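You operate a simulated robot arm through the tools that you are given. There is no shell and no other tool. Be economical: measure what you need, move in short steps, check, and stop when the job is done.

You are at the controls of a simulated robot arm. One attempt, no reset.

JOB
Stone the burr off the cream tile in the jig and tray it.
Fine: it goes in the small green tray; the stone goes back on its mat. Set down upright: rubbing stone. What is to be rubbed or washed off counts as gone when no trace of it is left.

The check looks at the end state, three seconds after you hand in, the way a careful person would. Anything else that was tipped, shoved, dropped, spilled or broken makes it a failure.

ROBOT AND FRAMES
A 6-joint arm with a two-finger parallel gripper, fixed in place. Base frame: the origin is at the foot of the arm, x ahead of it, y to its left, z up; the work surface is at about z = 80. Readings come in cm, rad, newtons and seconds.
With the tool pointing down near the work surface it reaches from about 24 to 64 cm from the base axis. Its first joint turns from -1.152 to 1.152 rad. Payload 2.7 kg.
Tool frame: the origin (TCP) lies between the finger pads and is the grasp point; the fingertips stand 2.3 cm ahead of it; z points along the fingers, y is the line along which they close. Largest opening 9.4 cm; finger width 3.8, thickness 1; the body of the gripper, 5.4 by 9.6 cm, starts 3.9 cm behind the TCP.
Orientation is that of the tool frame in the base frame, as a unit quaternion [x, y, z, w]. With the fingers straight down and closing along the base's y, the tool's x points along the base's -x, its y along +y and its z along -z.

CONTROLS
- The arm moves only by the tool nudge_tool. Its argument "plan" is a list of rows, each a list of 7 numbers: the turn, a rotation vector about the tool's x, y, z in rad, then the shift along the tool's x, y, z in cm, then the opening in per cent of the stroke, from 0 (shut) to 100 (fully open). In form: [[wx, wy, wz, x, y, z, claw], ...]. A call has 1 to 12 rows; each row shifts and turns the commanded pose from where the row before left it, along the tool's axes as they then stand. A row lasts 0.2 s, in which the tool goes at most 5 cm and 0.15 rad; a call with a longer step from one row to the next is refused whole, and so is a gripper value outside its range. A pose out of reach is approached as far as the arm can. The call stops where the force on the tool passes 40 N (or 10 N more than at its start, if that is more) or the arm is blocked; 0.2 s more then pass. The fingers move at their own pace (about 4.5 cm/s each) and stop on an object; they squeeze with about 38 N. The grip force told is the motor's: it shows also when the fingers shut on nothing. Time passes only in rows, and 0.2 s behind the last, so rows that do not move let the fingers close. The reply holds the time, the measured pose of the TCP, the force on the tool along the base axes, the opening and the grip force, in the units named above and with some noise, with the torque about the TCP (base axes, N m) and any sound that the robot's microphone picked up.
- Cameras (640 x 400 px; columns grow to the right, rows downward): "scene" is fixed at [8.07, -41.73, 140.74]; the picture's right is [0.85, -0.53, 0.00], its down [-0.27, -0.44, -0.86] and it looks along [0.45, 0.73, -0.52] (base axes); focal length 342 px, centre (320, 200). "wrist" rides on the gripper at [8.7, 1.6, -7.4] in the tool frame; the picture's right is [-0.18, 0.98, 0.00], its down [-0.58, -0.11, -0.81] and it looks along [-0.79, -0.15, 0.59] (tool axes); focal length 243 px, centre (320, 200). There is no depth. A picture from a camera that has moved, and an enlarged one, comes with that camera's place and axes in the base frame and with its lens. The place of the scene camera against the robot may be out by one fixed shift of up to 1.8 cm in any direction.
- get_image(camera): a new picture of that camera. It takes no simulated time.
- inspect(camera, box): a new picture of the part [left, top, right, bottom] of that camera's present view, enlarged. It takes no simulated time.
- hand_in(): hands the job in; it is judged then, once.

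Work in short steps. Places have to be worked out from the pictures, the camera data and where the tool is seen: move nearer, look again, correct. Check each grasp and each placing, and mend what went wrong. You have 120 turns and 76 pictures in all, those below and enlarged ones among them. Open the gripper and draw the arm clear of the work before you hand the job in, unless the task says otherwise; then end with one line.

The tools are called after ">>>" as name(argument=value, ...) on one line, values as JSON. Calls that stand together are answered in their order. nudge_tool: Moves the arm, as the interface text tells. Its arguments: {"type":"object","properties":{"plan":{"type":"array","items":{"type":"array","items":{"type":"number"}}}},"required":["plan"]} The other tools are called the same way: get_image (camera) takes a picture; inspect (camera, box) takes an enlarged picture of a part of a camera's view; hand_in () hands the job in.

At the start:

```text
time_s: 0.0
ee_pos: [44.99, 13.51, 113.28]
tcp_rot: [-0.001, 1.0, 0.001, 0.0]
contact_force: [-0.1, 0.5, 0.2]
moment: [0.01, 0.02, 0.01]
gripper_width: 9.43
grasp_force: 0.0
```

scene: 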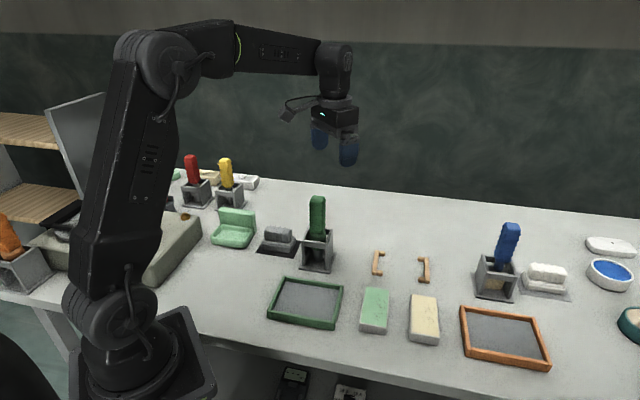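
wrist: 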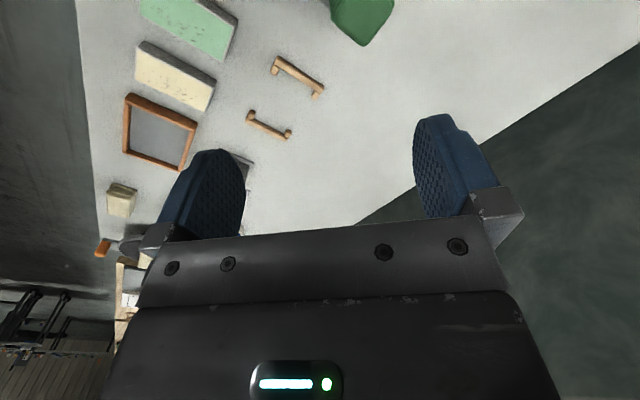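

I'll start with enlarged looks at the scene to identify the jig, tile, stone, mat and tray.

>>> inspect(camera="scene", box=[160, 140, 400, 290])

>>> inspect(camera="scene", box=[400, 200, 640, 390])

>>> inspect(camera="scene", box=[250, 230, 470, 370])

```text
2.67 times, centred on (280, 215) of scene
camera zoom: at [8.07, -41.73, 140.74], right [0.85, -0.53, 0.0], down [-0.27, -0.44, -0.86], along [0.45, 0.73, -0.52], focal length 913 px, centre (427, 160)
```

zoom: 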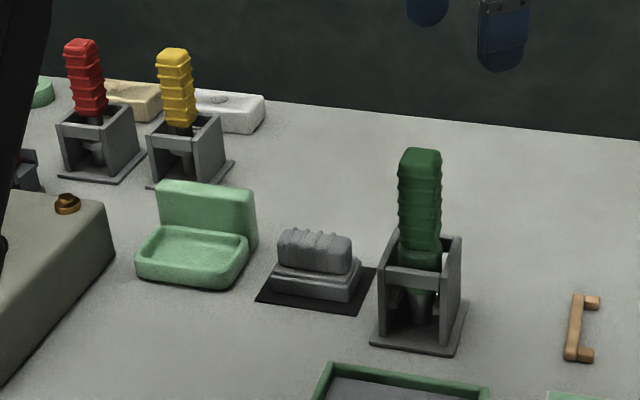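

```text
2.11 times, centred on (520, 295) of scene
camera zoom: at [8.07, -41.73, 140.74], right [0.85, -0.53, 0.0], down [-0.27, -0.44, -0.86], along [0.45, 0.73, -0.52], focal length 721 px, centre (-101, 0)
```

zoom: 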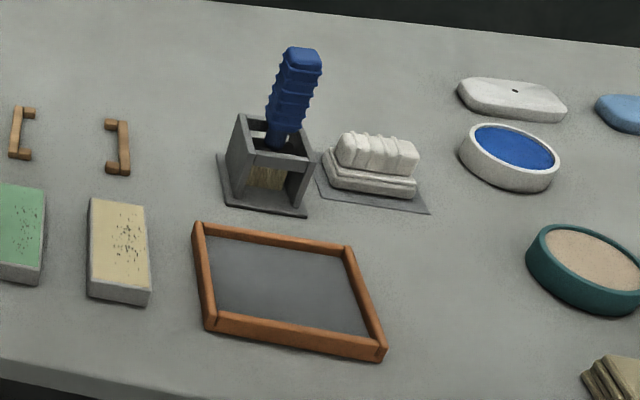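

```text
2.86 times, centred on (360, 300) of scene
camera zoom: at [8.07, -41.73, 140.74], right [0.85, -0.53, 0.0], down [-0.27, -0.44, -0.86], along [0.45, 0.73, -0.52], focal length 979 px, centre (206, -86)
```

zoom: 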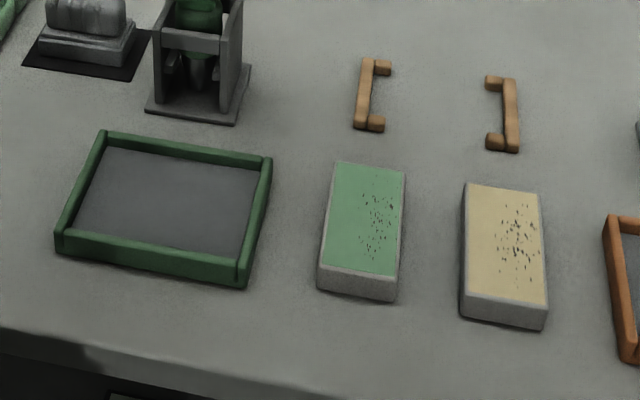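

The only stone within reach is the grey ribbed block on the dark mat, at about (38, 29). The cream tile is near (53, -11) and the green tray near (34, 7). The two wooden brackets near (57, 9) and (65, 0) look like the jig. I'll move closer to see them with the wrist camera.

>>> nudge_tool(plan=[[0, 0, 0, 0, -3.4, 2, 100], [0, 0, 0, 0, -3.4, 2, 100], [0, 0, 0, 0, -3.4, 2, 100], [0, 0, 0, 0, -3.4, 2, 100], [0, 0, 0, 2, 0, 0, 100], [0, 0, 0, 3, 0, 0, 100]])

>>> get_image(camera="wrist")

>>> get_image(camera="scene")

```text
time_s: 1.4
ee_pos: [40.02, -0.32, 105.31]
tcp_rot: [-0.001, 1.0, 0.0, 0.0]
contact_force: [-0.2, -0.6, 0.1]
moment: [-0.01, 0.02, 0.0]
gripper_width: 9.39
grasp_force: 0.0
```

```text
70 pictures are left
camera wrist: at [31.44, 1.24, 112.67], right [0.18, 0.98, 0.0], down [0.58, -0.11, 0.81], along [0.79, -0.15, -0.59], focal length 243 px, centre (320, 200)
```

wrist: 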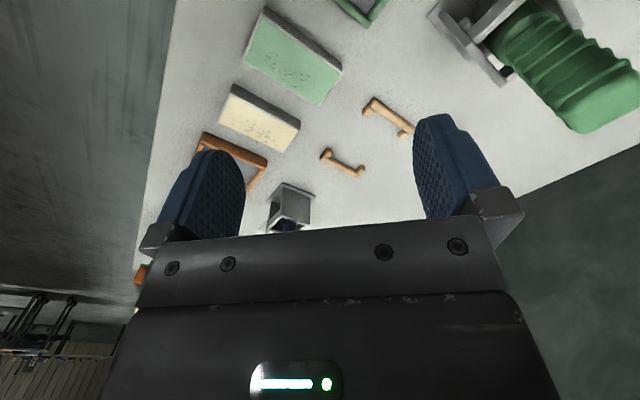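

```text
69 pictures are left
```

scene: 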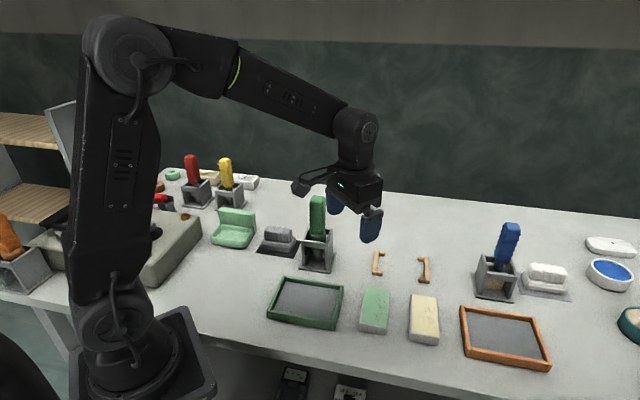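

>>> inspect(camera="wrist", box=[190, 0, 430, 180])

```text
2.22 times, centred on (310, 90) of wrist
camera zoom: at [31.44, 1.24, 112.67], right [0.18, 0.98, 0.0], down [0.58, -0.11, 0.81], along [0.79, -0.15, -0.59], focal length 539 px, centre (342, 444)
```

zoom: 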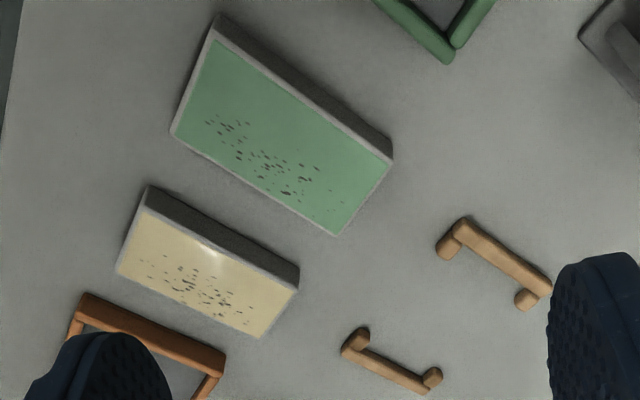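

The brackets are a jig with a slot about 12.5 cm long running along (1,-1), centred near (60, 3.5). The cream tile is about 10.6 x 5.4 x 2.4 cm, centred near (51.9, -11.7), with its long axis along (1,1). I'll go above it and yaw the tool -45°.

>>> nudge_tool(plan=[[0, 0, 0, -2.98, -2.85, 2.5, 82], [0, 0, 0, -2.98, -2.85, 2.5, 82], [0, 0, 0, -2.98, -2.85, 2.5, 82], [0, 0, 0, -2.98, -2.85, 2.5, 82], [0, 0, -0.131, 0, 0, 0, 82], [0, 0, -0.131, 0, 0, 0, 82], [0, 0, -0.131, 0, 0, 0, 82], [0, 0, -0.131, 0, 0, 0, 82], [0, 0, -0.131, 0, 0, 0, 82], [0, 0, -0.13, 0, 0, 0, 82]])

>>> get_image(camera="wrist")

```text
time_s: 3.6
ee_pos: [52.01, -11.45, 95.25]
tcp_rot: [-0.385, 0.923, 0.001, 0.0]
contact_force: [0.7, 0.2, -0.1]
moment: [0.0, 0.0, -0.01]
gripper_width: 7.69
grasp_force: 0.0
```

```text
67 pictures are left
camera wrist: at [44.68, -16.57, 102.67], right [-0.57, 0.82, 0.0], down [0.49, 0.34, 0.81], along [0.66, 0.46, -0.59], focal length 243 px, centre (320, 200)
```

wrist: 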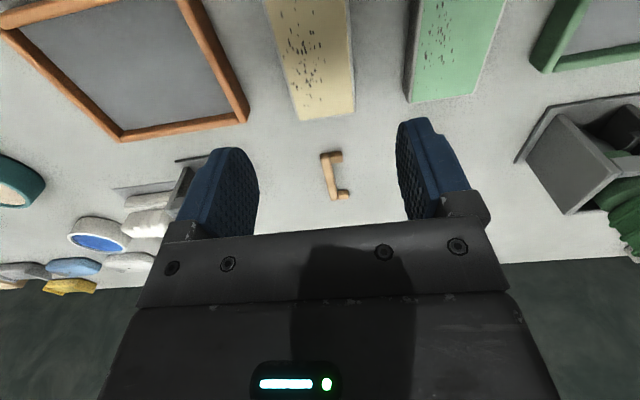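

The readings agree: the TCP is within 0.2 cm of the tile centre and the yaw is right. I'll go down in steps.

>>> nudge_tool(plan=[[0, 0, 0, 0, 0.1, 4, 82], [0, 0, 0, 0, 0, 4, 82], [0, 0, 0, 0, 0, 2.5, 82], [0, 0, 0, 0, 0, 1, 82], [0, 0, 0, 0, 0, 0, 82]])

>>> get_image(camera="wrist")

>>> inspect(camera="scene", box=[340, 240, 500, 360])

```text
time_s: 4.8
ee_pos: [51.77, -11.5, 83.66]
tcp_rot: [-0.382, 0.924, 0.0, 0.0]
contact_force: [-0.8, -1.1, -0.1]
moment: [0.02, -0.02, 0.02]
gripper_width: 7.71
grasp_force: 0.0
```

```text
66 pictures are left
camera wrist: at [44.62, -16.44, 91.15], right [-0.56, 0.83, 0.0], down [0.49, 0.33, 0.81], along [0.67, 0.46, -0.59], focal length 243 px, centre (320, 200)
```

wrist: 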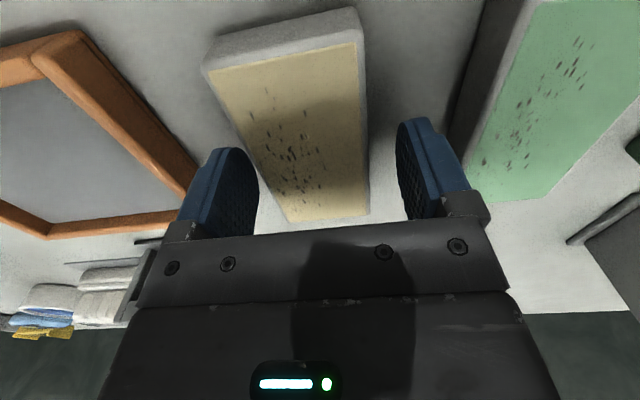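

```text
3.33 times, centred on (420, 300) of scene
camera zoom: at [8.07, -41.73, 140.74], right [0.85, -0.53, 0.0], down [-0.27, -0.44, -0.86], along [0.45, 0.73, -0.52], focal length 1142 px, centre (-13, -133)
```

zoom: 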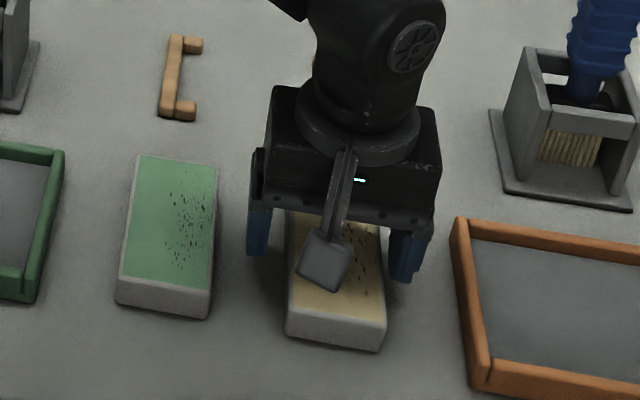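

The fingers straddle the tile. I'll lower 0.9 cm more and close.

>>> nudge_tool(plan=[[0, 0, 0, 0, 0, 0.9, 82], [0, 0, 0, 0, 0, 0, 82], [0, 0, 0, 0, 0, 0, 40], [0, 0, 0, 0, 0, 0, 40], [0, 0, 0, 0, 0, 0, 40]])

```text
time_s: 6.0
ee_pos: [51.88, -11.46, 82.94]
tcp_rot: [-0.383, 0.924, 0.0, 0.0]
contact_force: [0.4, -0.5, 0.0]
moment: [-0.02, -0.14, -0.02]
gripper_width: 5.77
grasp_force: 37.7
```

Gripped at 5.77 cm wide. I'll lift and then turn +90° in place.

>>> nudge_tool(plan=[[0, 0, 0, 0, 0, -1, 40], [0, 0, 0, 0, 0, -4, 40], [0, 0, 0, 0, 0, -4, 40], [0, 0, 0, 0, 0, -3, 40]])

>>> nudge_tool(plan=[[0, 0, 0.131, 0, 0, 0, 40], [0, 0, 0.131, 0, 0, 0, 40], [0, 0, 0.131, 0, 0, 0, 40], [0, 0, 0.131, 0, 0, 0, 40], [0, 0, 0.131, 0, 0, 0, 40], [0, 0, 0.131, 0, 0, 0, 40], [0, 0, 0.131, 0, 0, 0, 40], [0, 0, 0.131, 0, 0, 0, 40], [0, 0, 0.131, 0, 0, 0, 40], [0, 0, 0.131, 0, 0, 0, 40], [0, 0, 0.131, 0, 0, 0, 40], [0, 0, 0.13, 0, 0, 0, 40]])

>>> get_image(camera="wrist")

>>> get_image(camera="scene")

```text
time_s: 7.0
ee_pos: [51.87, -11.37, 94.91]
tcp_rot: [-0.382, 0.924, 0.0, 0.0]
contact_force: [0.2, 0.1, -3.0]
moment: [0.0, 0.0, 0.05]
gripper_width: 5.77
grasp_force: 38.0
```

```text
time_s: 9.6
ee_pos: [51.87, -11.48, 94.87]
tcp_rot: [0.385, 0.923, 0.0, 0.0]
contact_force: [0.2, -0.5, -3.0]
moment: [0.01, 0.02, 0.0]
gripper_width: 5.8
grasp_force: 38.0
```

```text
64 pictures are left
camera wrist: at [46.89, -4.25, 102.23], right [0.83, 0.56, 0.0], down [0.33, -0.49, 0.81], along [0.45, -0.67, -0.59], focal length 243 px, centre (320, 200)
```

wrist: 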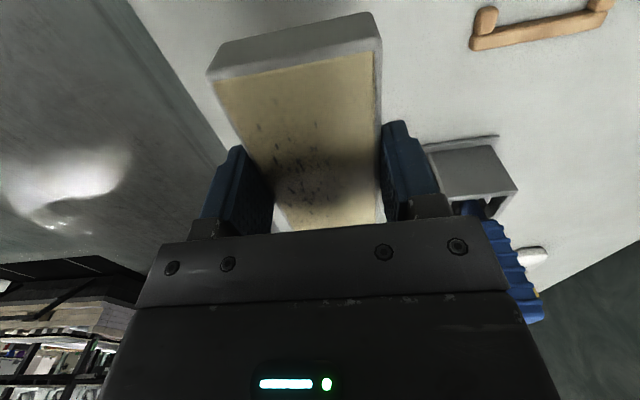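

```text
63 pictures are left
```

scene: 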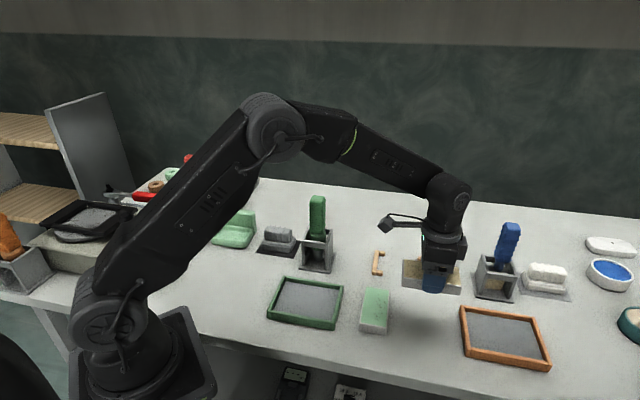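

Tile held level. I'll zoom in on the visible jig bracket to pin down its geometry.

>>> inspect(camera="wrist", box=[450, 0, 640, 60])

>>> inspect(camera="scene", box=[350, 230, 470, 300])

```text
3.37 times, centred on (545, 30) of wrist
camera zoom: at [46.89, -4.25, 102.23], right [0.83, 0.56, 0.0], down [0.33, -0.49, 0.81], along [0.45, -0.67, -0.59], focal length 817 px, centre (-438, 773)
```

zoom: 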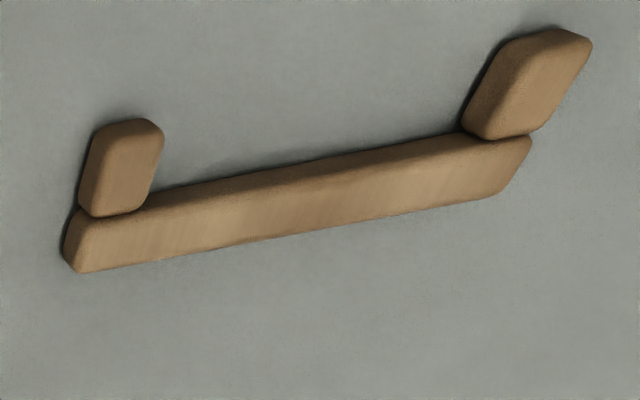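

```text
5.33 times, centred on (410, 265) of scene
camera zoom: at [8.07, -41.73, 140.74], right [0.85, -0.53, 0.0], down [-0.27, -0.44, -0.86], along [0.45, 0.73, -0.52], focal length 1827 px, centre (-160, -147)
```

zoom: 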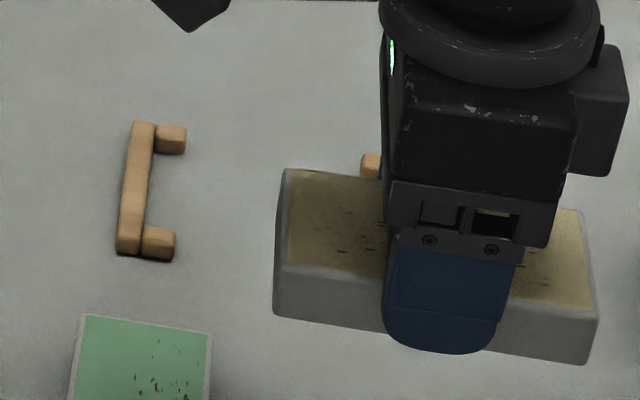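

The jig slot is about 11.2 x 6.3 cm, centred at about (60.0, 3.45), and the tile is centred in the grip. I'll move above the jig.

>>> nudge_tool(plan=[[0, 0, 0, 1.23, 4.07, 0.5, 40], [0, 0, 0, 1.23, 4.07, 0.5, 40], [0, 0, 0, 1.23, 4.07, 1.5, 40], [0, 0, 0, 1.22, 4.07, 2, 40], [0, 0, 0, 0, 0, 2, 40], [0, 0, 0, 0, 0, 0, 40]])

>>> get_image(camera="wrist")

>>> inspect(camera="scene", box=[340, 210, 480, 310])

```text
time_s: 11.0
ee_pos: [59.64, 3.75, 88.1]
tcp_rot: [0.383, 0.924, 0.0, 0.001]
contact_force: [-0.6, -0.3, -2.9]
moment: [0.01, 0.0, -0.01]
gripper_width: 5.76
grasp_force: 38.0
```

```text
60 pictures are left
camera wrist: at [54.87, 10.94, 95.6], right [0.83, 0.56, 0.0], down [0.33, -0.49, 0.81], along [0.46, -0.67, -0.59], focal length 243 px, centre (320, 200)
```

wrist: 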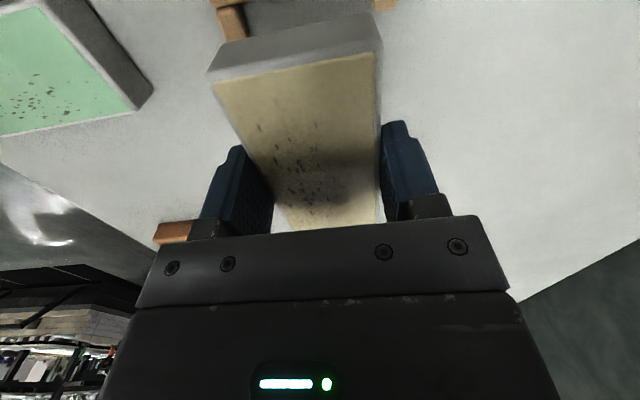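

```text
4.00 times, centred on (410, 260) of scene
camera zoom: at [8.08, -41.73, 140.74], right [0.85, -0.53, 0.0], down [-0.27, -0.44, -0.86], along [0.45, 0.73, -0.52], focal length 1370 px, centre (-40, -40)
```

zoom: 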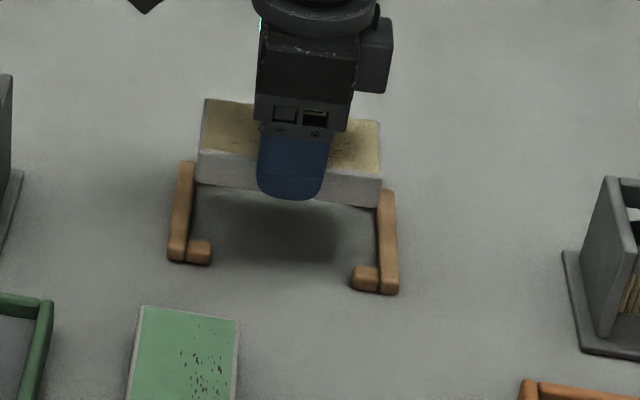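

The tile is nearly over the slot. I'll correct by about 0.5 cm toward the far bracket and drop to just above the brackets.

>>> nudge_tool(plan=[[0, 0, 0, -0.5, 0.05, 1.5, 40], [0, 0, 0, 0, 0, 1.4, 40], [0, 0, 0, 0, 0, 0, 40]])

>>> inspect(camera="wrist", box=[180, 0, 420, 120])

>>> inspect(camera="scene", box=[340, 210, 480, 310])

```text
time_s: 11.8
ee_pos: [60.26, 3.29, 85.4]
tcp_rot: [0.383, 0.924, 0.0, -0.001]
contact_force: [0.5, -0.1, -3.8]
moment: [0.04, -0.02, -0.01]
gripper_width: 5.78
grasp_force: 37.9
```

```text
2.67 times, centred on (300, 60) of wrist
camera zoom: at [55.3, 10.47, 92.72], right [0.83, 0.56, 0.0], down [0.33, -0.49, 0.81], along [0.46, -0.67, -0.59], focal length 647 px, centre (373, 573)
```

zoom: 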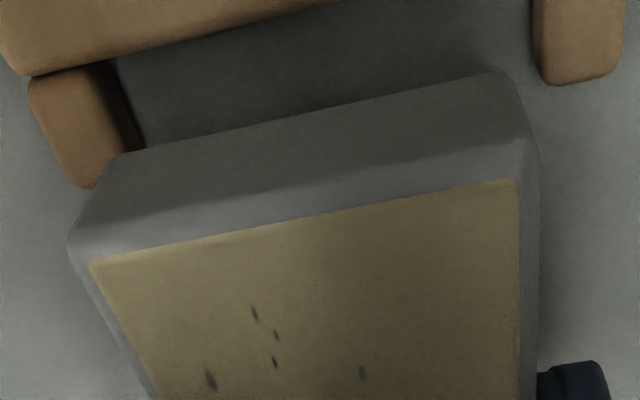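

```text
4.00 times, centred on (410, 260) of scene
camera zoom: at [8.08, -41.73, 140.74], right [0.85, -0.53, 0.0], down [-0.27, -0.44, -0.86], along [0.45, 0.73, -0.52], focal length 1370 px, centre (-40, -40)
```

zoom: 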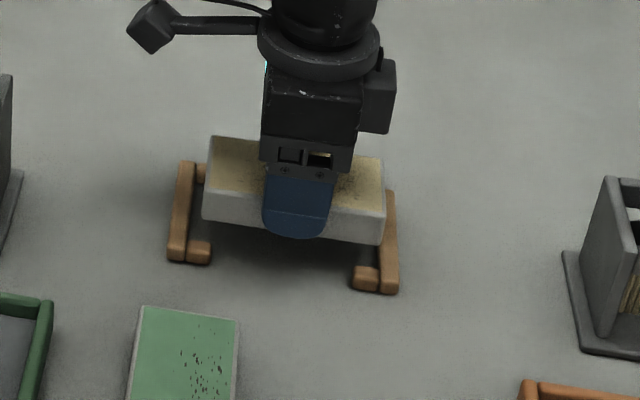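

The tile needs about 0.3 cm toward the near bracket and 0.15 cm along +v. I'll apply that and lower until light contact.

>>> nudge_tool(plan=[[0, 0, 0, 0.3, 0.15, 0, 40], [0, 0, 0, 0, 0, 0.8, 40], [0, 0, 0, 0, 0, 0.6, 40], [0, 0, 0, 0, 0, 0.4, 40], [0, 0, 0, 0, 0, 0.3, 40], [0, 0, 0, 0, 0, 0.2, 40], [0, 0, 0, 0, 0, 0, 40]])

>>> inspect(camera="wrist", box=[180, 0, 420, 120])

>>> inspect(camera="scene", box=[340, 210, 480, 310])

```text
time_s: 13.4
ee_pos: [60.22, 3.48, 83.16]
tcp_rot: [0.384, 0.924, 0.0, 0.001]
contact_force: [1.2, 0.5, -3.1]
moment: [-0.03, 0.02, -0.02]
gripper_width: 5.75
grasp_force: 37.7
```

```text
2.67 times, centred on (300, 60) of wrist
camera zoom: at [55.28, 10.68, 90.56], right [0.83, 0.56, 0.0], down [0.33, -0.49, 0.81], along [0.46, -0.67, -0.59], focal length 647 px, centre (373, 573)
```

zoom: 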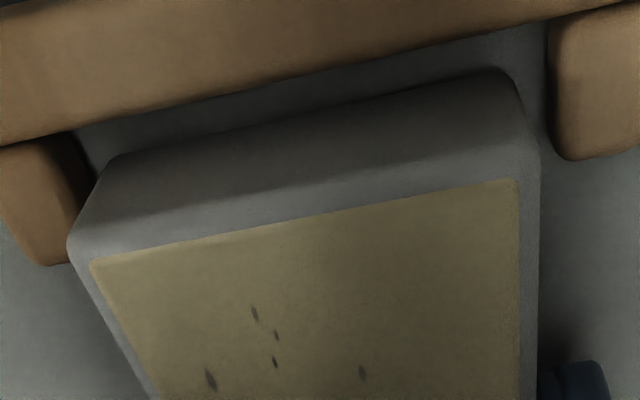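

```text
4.00 times, centred on (410, 260) of scene
camera zoom: at [8.08, -41.73, 140.74], right [0.85, -0.53, 0.0], down [-0.27, -0.44, -0.86], along [0.45, 0.73, -0.52], focal length 1370 px, centre (-40, -40)
```

zoom: 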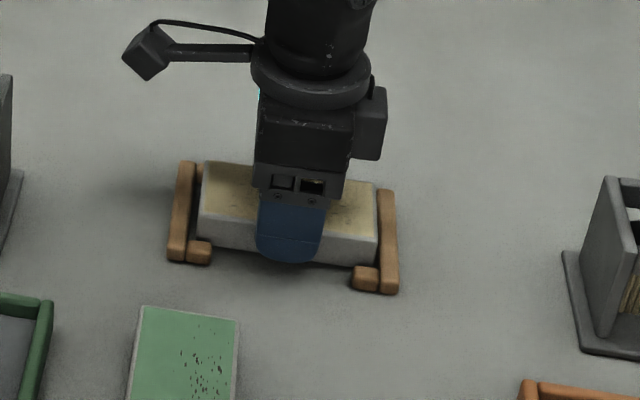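

The tile is seated between the brackets, just above the table. I'll lower the last bit and release.

>>> nudge_tool(plan=[[0, 0, 0, 0, 0, 0.15, 40], [0, 0, 0, 0, 0, 0.1, 40], [0, 0, 0, 0, 0, 0, 40]])

```text
time_s: 14.2
ee_pos: [60.22, 3.48, 82.92]
tcp_rot: [0.384, 0.923, 0.0, 0.0]
contact_force: [-0.1, -1.0, -1.7]
moment: [-0.1, 0.0, -0.05]
gripper_width: 5.78
grasp_force: 38.0
```

The force shows it is touching the table. I'll release with a modest opening and rise.

>>> nudge_tool(plan=[[0, 0, 0, 0, 0, 0.05, 40], [0, 0, 0, 0, 0, 0, 78], [0, 0, 0, 0, 0, 0, 78], [0, 0, 0, 0, 0, -1, 78], [0, 0, 0, 0, 0, -4, 78], [0, 0, 0, 0, 0, -5, 78], [0, 0, 0, 0, 0, -5, 78]])

>>> get_image(camera="wrist")

>>> inspect(camera="scene", box=[340, 210, 480, 310])

```text
time_s: 15.8
ee_pos: [60.06, 3.61, 97.9]
tcp_rot: [0.383, 0.924, 0.001, 0.001]
contact_force: [0.2, 0.0, 1.2]
moment: [0.0, 0.01, 0.02]
gripper_width: 7.33
grasp_force: 0.1
```

```text
54 pictures are left
camera wrist: at [55.28, 10.73, 105.32], right [0.83, 0.56, 0.0], down [0.33, -0.49, 0.81], along [0.45, -0.67, -0.59], focal length 243 px, centre (320, 200)
```

wrist: 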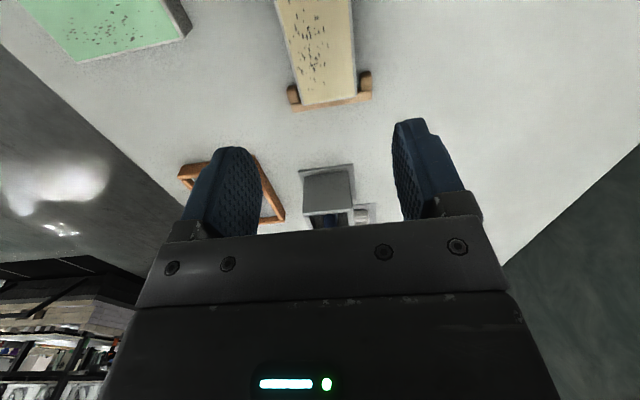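

```text
4.00 times, centred on (410, 260) of scene
camera zoom: at [8.07, -41.73, 140.74], right [0.85, -0.53, 0.0], down [-0.27, -0.44, -0.86], along [0.45, 0.73, -0.52], focal length 1370 px, centre (-40, -40)
```

zoom: 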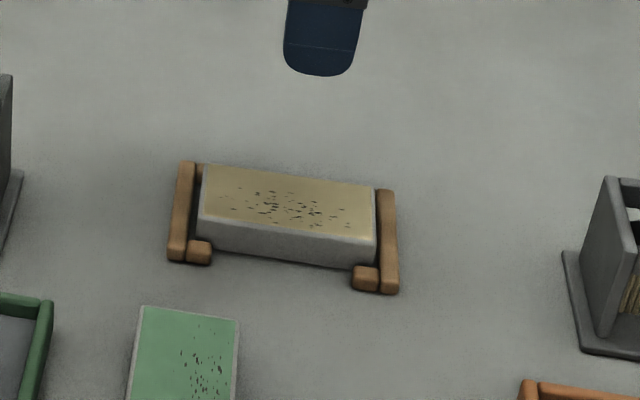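

The tile is neatly in the jig. I'll rise above the green handle, turn back to yaw 0 and go look at the grey stone.

>>> nudge_tool(plan=[[0, 0, -0.131, 0, 0, -2, 78], [0, 0, -0.131, 0, 0, -2, 78], [0, 0, -0.131, 0, 0, -2, 78], [0, 0, -0.131, 0, 0, -2, 78], [0, 0, -0.131, 0, 0, -2, 78], [0, 0, -0.13, 0, 0, 0, 78]])

>>> nudge_tool(plan=[[0, 0, 0, 3.38, 3.05, 0, 78], [0, 0, 0, 3.38, 3.05, 0, 78], [0, 0, 0, 3.38, 3.05, 0, 78], [0, 0, 0, 3.38, 3.05, 0, 78], [0, 0, 0, 3.38, 3.05, 0, 78], [0, 0, 0, 3.38, 3.05, 0, 78], [0, 0, 0, 3.38, 3.05, 0, 78], [0, 0, 0, 3.38, 3.05, 0, 78]])

>>> get_image(camera="wrist")

```text
time_s: 17.2
ee_pos: [60.02, 3.3, 107.99]
tcp_rot: [-0.001, 1.0, -0.001, 0.0]
contact_force: [-0.2, 0.8, -0.1]
moment: [0.01, 0.0, 0.02]
gripper_width: 7.34
grasp_force: 0.1
```

```text
time_s: 19.0
ee_pos: [32.98, 27.74, 107.87]
tcp_rot: [0.002, 1.0, -0.001, 0.0]
contact_force: [-0.1, 0.3, -0.3]
moment: [-0.01, 0.0, -0.01]
gripper_width: 7.32
grasp_force: 0.0
```

```text
52 pictures are left
camera wrist: at [24.42, 29.39, 115.3], right [0.19, 0.98, 0.0], down [0.58, -0.11, 0.81], along [0.79, -0.15, -0.59], focal length 243 px, centre (320, 200)
```

wrist: 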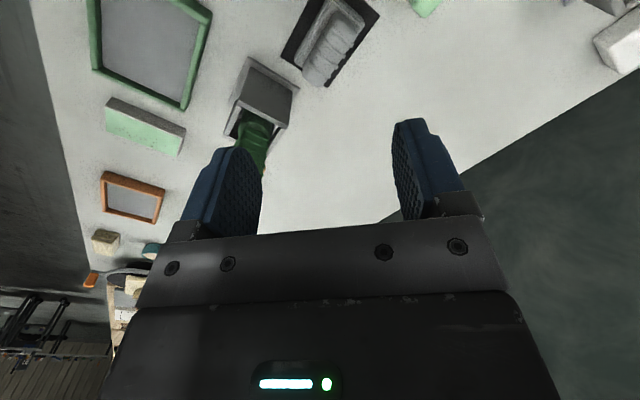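

>>> inspect(camera="wrist", box=[220, 0, 440, 140])

>>> inspect(camera="scene", box=[200, 180, 360, 280])

```text
2.86 times, centred on (330, 70) of wrist
camera zoom: at [24.42, 29.39, 115.3], right [0.19, 0.98, 0.0], down [0.58, -0.11, 0.81], along [0.79, -0.15, -0.59], focal length 693 px, centre (291, 571)
```

zoom: 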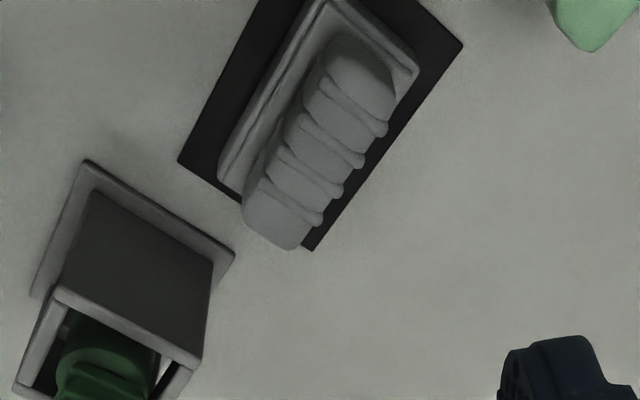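

```text
4.00 times, centred on (280, 230) of scene
camera zoom: at [8.07, -41.73, 140.74], right [0.85, -0.53, 0.0], down [-0.27, -0.44, -0.86], along [0.45, 0.73, -0.52], focal length 1370 px, centre (480, 80)
```

zoom: 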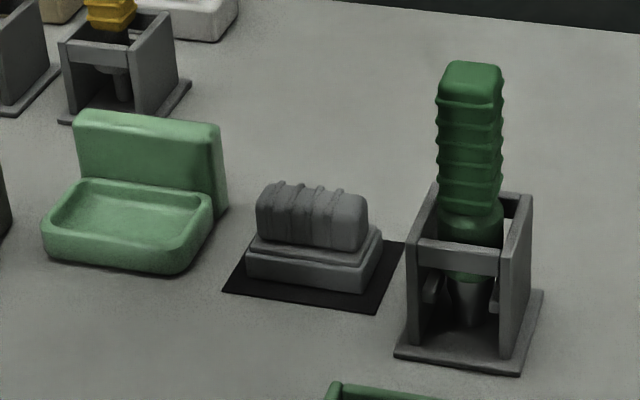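

The mat is centred near (37.0, 27.9), with the stone's long axis along (-1,1), so yaw +45° suits the handle. I'll go above it for a closer look.

>>> nudge_tool(plan=[[0, 0, 0, -4.07, 0.16, 0, 78], [0, 0, 0.131, 0, 0, 0, 78], [0, 0, 0.131, 0, 0, 0, 78], [0, 0, 0.131, 0, 0, 0, 78], [0, 0, 0.131, 0, 0, 0, 78], [0, 0, 0.131, 0, 0, 0, 78], [0, 0, 0.13, 0, 0, 0, 78], [0, 0, 0, 0, 0, 4, 78], [0, 0, 0, 0, 0, 4, 78], [0, 0, 0, 0, 0, 4, 78], [0, 0, 0, 0, 0, 0, 78]])

>>> get_image(camera="wrist")

>>> inspect(camera="wrist", box=[230, 0, 430, 130])

```text
time_s: 21.4
ee_pos: [37.15, 28.0, 95.8]
tcp_rot: [0.384, 0.923, -0.001, 0.0]
contact_force: [0.5, -0.4, 0.7]
moment: [-0.02, -0.04, 0.01]
gripper_width: 7.34
grasp_force: 0.0
```

```text
49 pictures are left
camera wrist: at [32.23, 35.27, 103.12], right [0.83, 0.56, 0.0], down [0.33, -0.49, 0.81], along [0.46, -0.67, -0.59], focal length 243 px, centre (320, 200)
```

wrist: 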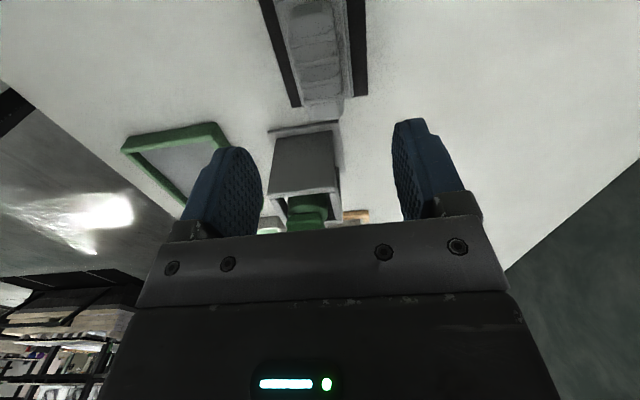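

```text
3.08 times, centred on (330, 65) of wrist
camera zoom: at [32.23, 35.27, 103.12], right [0.83, 0.56, 0.0], down [0.33, -0.49, 0.81], along [0.46, -0.67, -0.59], focal length 746 px, centre (289, 615)
```

zoom: 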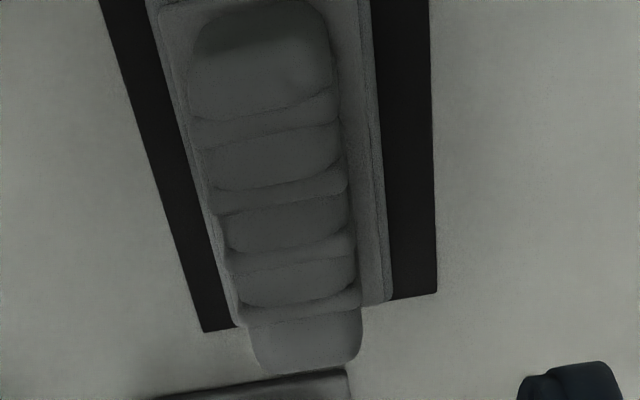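

The stone is centred under the TCP and its handle is about 3.2 cm wide. I'll go down to roughly handle height and check.

>>> nudge_tool(plan=[[0, 0, 0, 0, -0.1, 4, 70], [0, 0, 0, 0, 0, 3, 70], [0, 0, 0, 0, 0, 2, 70], [0, 0, 0, 0, 0, 0, 70]])

>>> inspect(camera="wrist", box=[200, 0, 460, 240])

>>> inspect(camera="scene", box=[220, 180, 340, 270])

```text
time_s: 22.4
ee_pos: [36.95, 27.91, 86.79]
tcp_rot: [0.383, 0.924, 0.001, 0.0]
contact_force: [0.7, 0.4, 0.4]
moment: [-0.03, 0.02, -0.05]
gripper_width: 6.61
grasp_force: 0.0
```

```text
1.67 times, centred on (330, 120) of wrist
camera zoom: at [32.09, 35.13, 94.18], right [0.83, 0.56, 0.0], down [0.33, -0.49, 0.81], along [0.46, -0.67, -0.59], focal length 404 px, centre (303, 333)
```

zoom: 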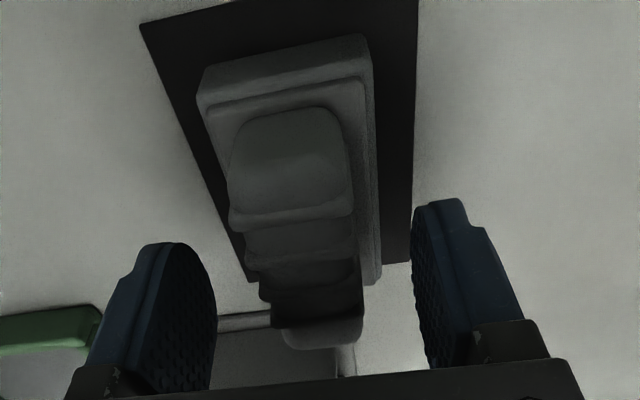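

```text
4.44 times, centred on (280, 225) of scene
camera zoom: at [8.07, -41.73, 140.74], right [0.85, -0.53, 0.0], down [-0.27, -0.44, -0.86], along [0.45, 0.73, -0.52], focal length 1522 px, centre (498, 89)
```

zoom: 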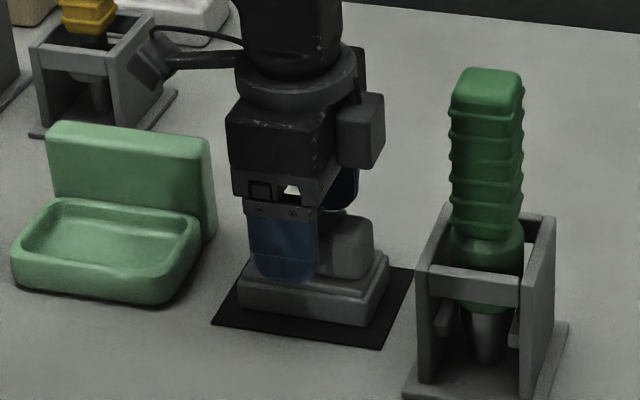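

The base top is at about 82.7 and the handle runs up to about 85.7. I'll lower the tips to about 83.2 and close.

>>> nudge_tool(plan=[[0, 0, 0, -0.3, 0, 0.7, 70], [0, 0, 0, 0, 0, 0.6, 70], [0, 0, 0, 0, 0, 0, 25], [0, 0, 0, 0, 0, 0, 25], [0, 0, 0, 0, 0, 0, 25]])

>>> inspect(camera="scene", box=[220, 180, 340, 270])

```text
time_s: 23.6
ee_pos: [37.29, 27.72, 85.56]
tcp_rot: [0.383, 0.924, 0.0, 0.0]
contact_force: [1.1, 1.0, 0.6]
moment: [-0.03, -0.11, 0.06]
gripper_width: 2.97
grasp_force: 38.2
```

```text
4.44 times, centred on (280, 225) of scene
camera zoom: at [8.07, -41.72, 140.74], right [0.85, -0.53, 0.0], down [-0.27, -0.44, -0.86], along [0.45, 0.73, -0.52], focal length 1522 px, centre (498, 89)
```

zoom: 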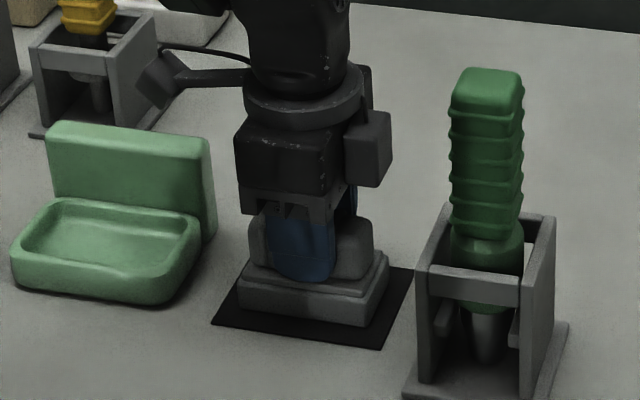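

The stone is gripped at 2.97 cm. Its home pose is a TCP of about (37.2, 27.7, 85.55) at yaw 45°. I'll lift high and carry it over to the tile.

>>> nudge_tool(plan=[[0, 0, 0, 0, 0, -1, 25], [0, 0, 0, 0, 0, -4, 25], [0, 0, 0, 0, 0, -4.9, 25], [0, 0, 0, 0, 0, -4.9, 25], [0, 0, 0, 0, 0, -4.9, 25], [0, 0, 0, 0, 0, -4.7, 25]])

>>> nudge_tool(plan=[[0, 0, 0, -4.76, -0.14, 0, 25], [0, 0, 0, -4.76, -0.14, 0, 25], [0, 0, 0, -4.76, -0.14, 0, 25], [0, 0, 0, -4.76, -0.14, 0, 25], [0, 0, 0, -4.76, -0.14, 0, 25], [0, 0, 0, -4.76, -0.14, 0, 25], [0, 0, 0, -4.74, -0.14, 0, 25], [0, 0, 0, 0, 0, 0, 25]])

>>> get_image(camera="scene")

```text
time_s: 25.0
ee_pos: [37.37, 27.71, 110.02]
tcp_rot: [0.383, 0.924, 0.0, 0.0]
contact_force: [-0.7, -0.2, -1.7]
moment: [-0.03, -0.03, 0.03]
gripper_width: 2.95
grasp_force: 38.1
```

```text
time_s: 26.8
ee_pos: [60.2, 3.53, 109.72]
tcp_rot: [0.383, 0.924, -0.001, -0.001]
contact_force: [-0.4, -0.2, -2.7]
moment: [-0.01, 0.01, 0.0]
gripper_width: 2.96
grasp_force: 38.6
```

```text
44 pictures are left
```

scene: 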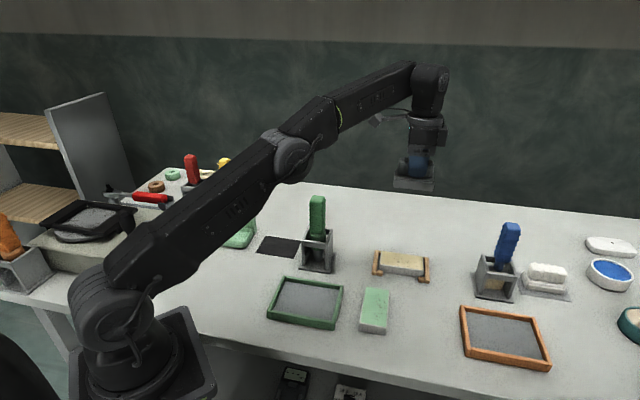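

The stone is held over the jig. I'll descend to about 2 cm above the tile.

>>> nudge_tool(plan=[[0, 0, 0, 0, 0, 4.9, 25], [0, 0, 0, 0, 0, 4.9, 25], [0, 0, 0, 0, 0, 4.9, 25], [0, 0, 0, 0, 0, 4, 25], [0, 0, 0, 0, 0, 1, 25], [0, 0, 0, 0, 0, 0, 25]])

>>> inspect(camera="scene", box=[340, 200, 480, 300])

>>> inspect(camera="wrist", box=[200, 0, 460, 240])

```text
time_s: 28.2
ee_pos: [60.02, 3.57, 90.45]
tcp_rot: [0.383, 0.924, 0.0, 0.0]
contact_force: [0.0, 0.1, -1.9]
moment: [0.01, 0.02, 0.02]
gripper_width: 2.97
grasp_force: 38.0
```

```text
4.00 times, centred on (410, 250) of scene
camera zoom: at [8.07, -41.73, 140.74], right [0.85, -0.53, 0.0], down [-0.27, -0.44, -0.86], along [0.45, 0.73, -0.52], focal length 1370 px, centre (-40, 0)
```

zoom: 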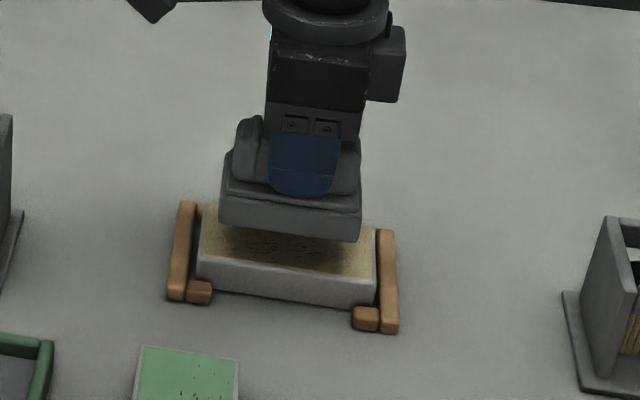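

```text
1.67 times, centred on (330, 120) of wrist
camera zoom: at [55.16, 10.73, 97.81], right [0.83, 0.56, 0.0], down [0.33, -0.49, 0.81], along [0.46, -0.67, -0.59], focal length 404 px, centre (303, 333)
```

zoom: 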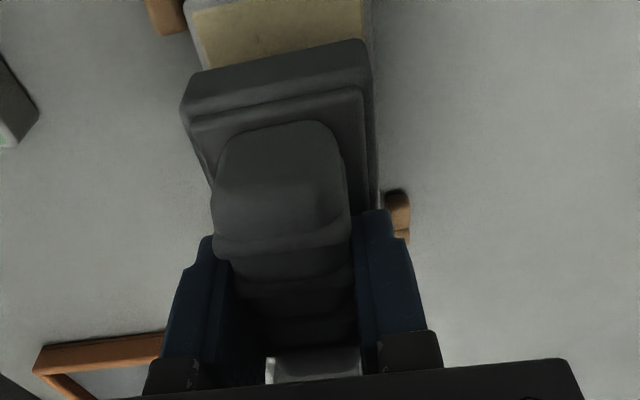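

Stone is level above the tile. I'll feel down gently for contact.

>>> nudge_tool(plan=[[0, 0, 0, 0, 0, 1, 25], [0, 0, 0, 0, 0, 0.7, 25], [0, 0, 0, 0, 0, 0.3, 25], [0, 0, 0, 0, 0, 0.15, 25], [0, 0, 0, 0, 0, 0, 25]])

```text
time_s: 29.4
ee_pos: [60.26, 3.47, 88.17]
tcp_rot: [0.383, 0.924, 0.0, 0.0]
contact_force: [-0.4, 0.0, -2.3]
moment: [-0.01, -0.01, 0.01]
gripper_width: 2.97
grasp_force: 38.6
```

No contact yet, so I'll continue in 0.1 cm steps.

>>> nudge_tool(plan=[[0, 0, 0, 0, 0, 0.1, 25], [0, 0, 0, 0, 0, 0.1, 25], [0, 0, 0, 0, 0, 0, 25]])

```text
time_s: 30.2
ee_pos: [60.26, 3.41, 87.8]
tcp_rot: [0.384, 0.923, 0.0, 0.0]
contact_force: [-0.3, -0.4, -2.1]
moment: [-0.01, -0.01, 0.0]
gripper_width: 2.95
grasp_force: 37.9
```

>>> nudge_tool(plan=[[0, 0, 0, 0, 0, 0.1, 25], [0, 0, 0, 0, 0, 0.1, 25], [0, 0, 0, 0, 0, 0, 25]])

>>> inspect(camera="scene", box=[360, 220, 440, 290])

```text
time_s: 31.0
ee_pos: [60.29, 3.49, 87.94]
tcp_rot: [0.382, 0.924, 0.0, 0.001]
contact_force: [-4.7, -1.0, 14.1]
moment: [0.05, 0.65, 0.05]
gripper_width: 2.96
grasp_force: 38.7
```

```text
5.71 times, centred on (400, 255) of scene
camera zoom: at [8.03, -41.73, 140.74], right [0.85, -0.53, 0.0], down [-0.27, -0.44, -0.86], along [0.45, 0.73, -0.52], focal length 1957 px, centre (-137, -114)
```

zoom: 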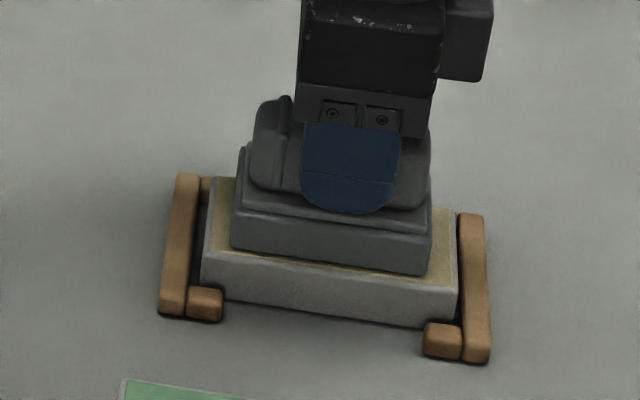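

Contact at about 15 N. I'll start rubbing with short strokes along the tile.

>>> nudge_tool(plan=[[0, 0, 0, 0.5, 0, -0.03, 25], [0, 0, 0, 0.6, 0, 0, 25], [0, 0, 0, -0.6, 0, 0, 25], [0, 0, 0, -0.6, 0, 0, 25], [0, 0, 0, -0.6, 0, 0, 25], [0, 0, 0, -0.5, 0, 0, 25], [0, 0, 0, 0.6, 0.2, 0, 25], [0, 0, 0, 0.6, 0.2, 0, 25], [0, 0, 0, 0.6, 0, 0, 25], [0, 0, 0, 0.5, 0, 0, 25], [0, 0, 0, -0.6, -0.2, 0, 25], [0, 0, 0, -0.5, -0.2, 0, 25]])

```text
time_s: 33.6
ee_pos: [60.11, 3.66, 87.84]
tcp_rot: [0.383, 0.924, 0.001, 0.001]
contact_force: [-2.1, 10.4, 20.6]
moment: [-0.1, -0.03, 0.04]
gripper_width: 2.96
grasp_force: 38.0
```

Rubbing works at about 20 N. I'll do another pass on the other side of the width, ease the pressure slightly, then look.

>>> nudge_tool(plan=[[0, 0, 0, 0.6, -0.2, -0.03, 25], [0, 0, 0, 0.6, -0.2, 0, 25], [0, 0, 0, -0.6, 0, 0, 25], [0, 0, 0, -0.6, 0, 0, 25], [0, 0, 0, -0.6, 0, 0, 25], [0, 0, 0, -0.6, 0, 0, 25], [0, 0, 0, 0.6, 0.2, 0, 25], [0, 0, 0, 0.6, 0.2, 0, 25], [0, 0, 0, 0, 0, -2, 25], [0, 0, 0, 4, 0, -4, 25], [0, 0, 0, 4, 0, -4, 25], [0, 0, 0, 0, 0, 0, 25]])

>>> inspect(camera="scene", box=[360, 220, 440, 290])

```text
refused: row 10 steps farther than a row can; nothing moved
```

```text
5.71 times, centred on (400, 255) of scene
camera zoom: at [8.02, -41.7, 140.75], right [0.85, -0.53, 0.0], down [-0.27, -0.44, -0.86], along [0.45, 0.73, -0.52], focal length 1957 px, centre (-137, -114)
```

zoom: 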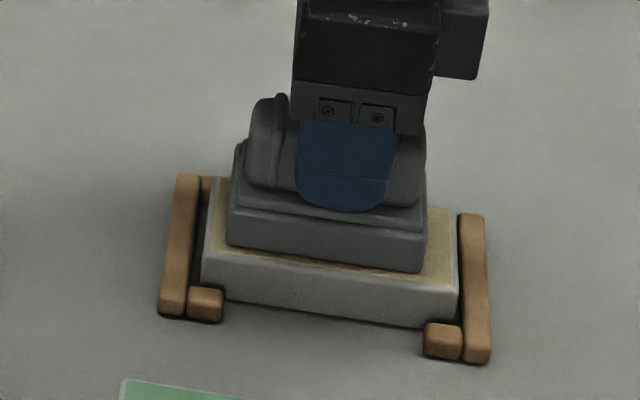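

One row was too long and the call was refused. I'm reissuing it with shorter rows.

>>> nudge_tool(plan=[[0, 0, 0, 0.6, -0.2, -0.03, 25], [0, 0, 0, 0.6, -0.2, 0, 25], [0, 0, 0, -0.6, 0, 0, 25], [0, 0, 0, -0.6, 0, 0, 25], [0, 0, 0, -0.6, 0, 0, 25], [0, 0, 0, -0.6, 0, 0, 25], [0, 0, 0, 0.6, 0.2, 0, 25], [0, 0, 0, 0.6, 0.2, 0, 25], [0, 0, 0, 0, 0, -2, 25], [0, 0, 0, 0, 0, -4.5, 25], [0, 0, 0, 0, 0, -4.5, 25], [0, 0, 0, 0, 0, 0, 25]])

>>> inspect(camera="scene", box=[360, 220, 440, 290])

```text
time_s: 36.2
ee_pos: [60.21, 3.45, 98.9]
tcp_rot: [0.384, 0.923, 0.0, 0.0]
contact_force: [-0.8, -0.5, -2.7]
moment: [-0.04, -0.04, 0.01]
gripper_width: 2.98
grasp_force: 37.8
```

```text
5.71 times, centred on (400, 255) of scene
camera zoom: at [8.07, -41.73, 140.74], right [0.85, -0.53, 0.0], down [-0.27, -0.44, -0.86], along [0.45, 0.73, -0.52], focal length 1957 px, centre (-137, -114)
```

zoom: 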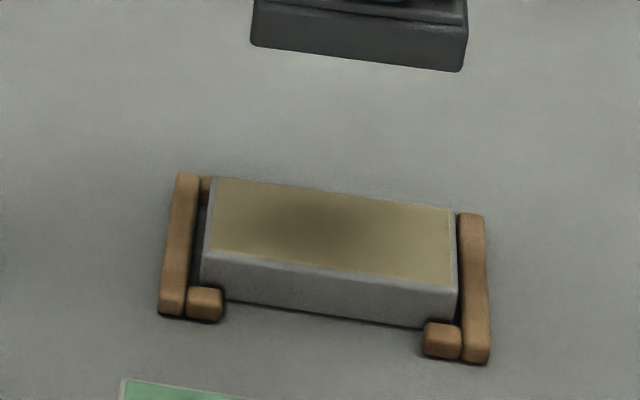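

The tile looks clean, though the stone's shadow is on it. I'll lift out of the way and check at higher zoom before returning the stone.

>>> nudge_tool(plan=[[0, 0, 0, 0, 0, -4.9, 25], [0, 0, 0, 0, 0, -4.9, 25], [0, 0, 0, 0, 0, -1.3, 25], [0, 0, 0, 4.76, 0.14, 0, 25], [0, 0, 0, 4.76, 0.14, 0, 25], [0, 0, 0, 0, 0, 0, 25]])

>>> inspect(camera="scene", box=[376, 240, 432, 280])

>>> get_image(camera="wrist")

```text
time_s: 37.6
ee_pos: [53.37, 10.17, 109.83]
tcp_rot: [0.383, 0.924, 0.001, 0.0]
contact_force: [-0.9, 0.2, -2.1]
moment: [-0.02, -0.02, -0.01]
gripper_width: 2.97
grasp_force: 37.7
```

```text
10.00 times, centred on (404, 260) of scene
camera zoom: at [8.07, -41.73, 140.74], right [0.85, -0.53, 0.0], down [-0.27, -0.44, -0.86], along [0.45, 0.73, -0.52], focal length 3425 px, centre (-520, -400)
```

zoom: 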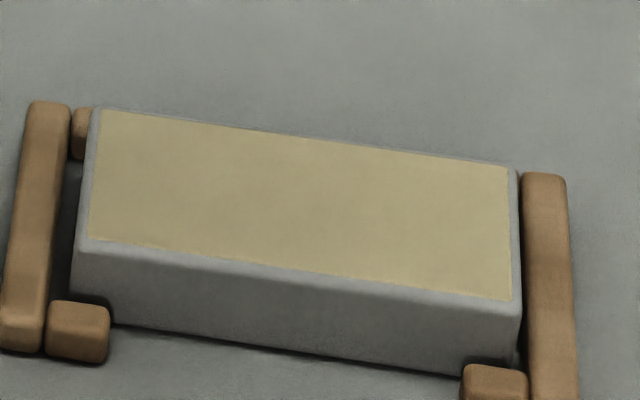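

```text
37 pictures are left
camera wrist: at [48.53, 17.44, 117.23], right [0.83, 0.56, 0.0], down [0.33, -0.49, 0.81], along [0.46, -0.67, -0.59], focal length 243 px, centre (320, 200)
```

wrist: 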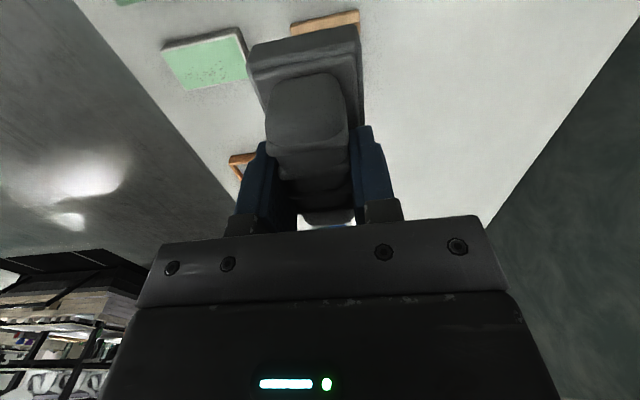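

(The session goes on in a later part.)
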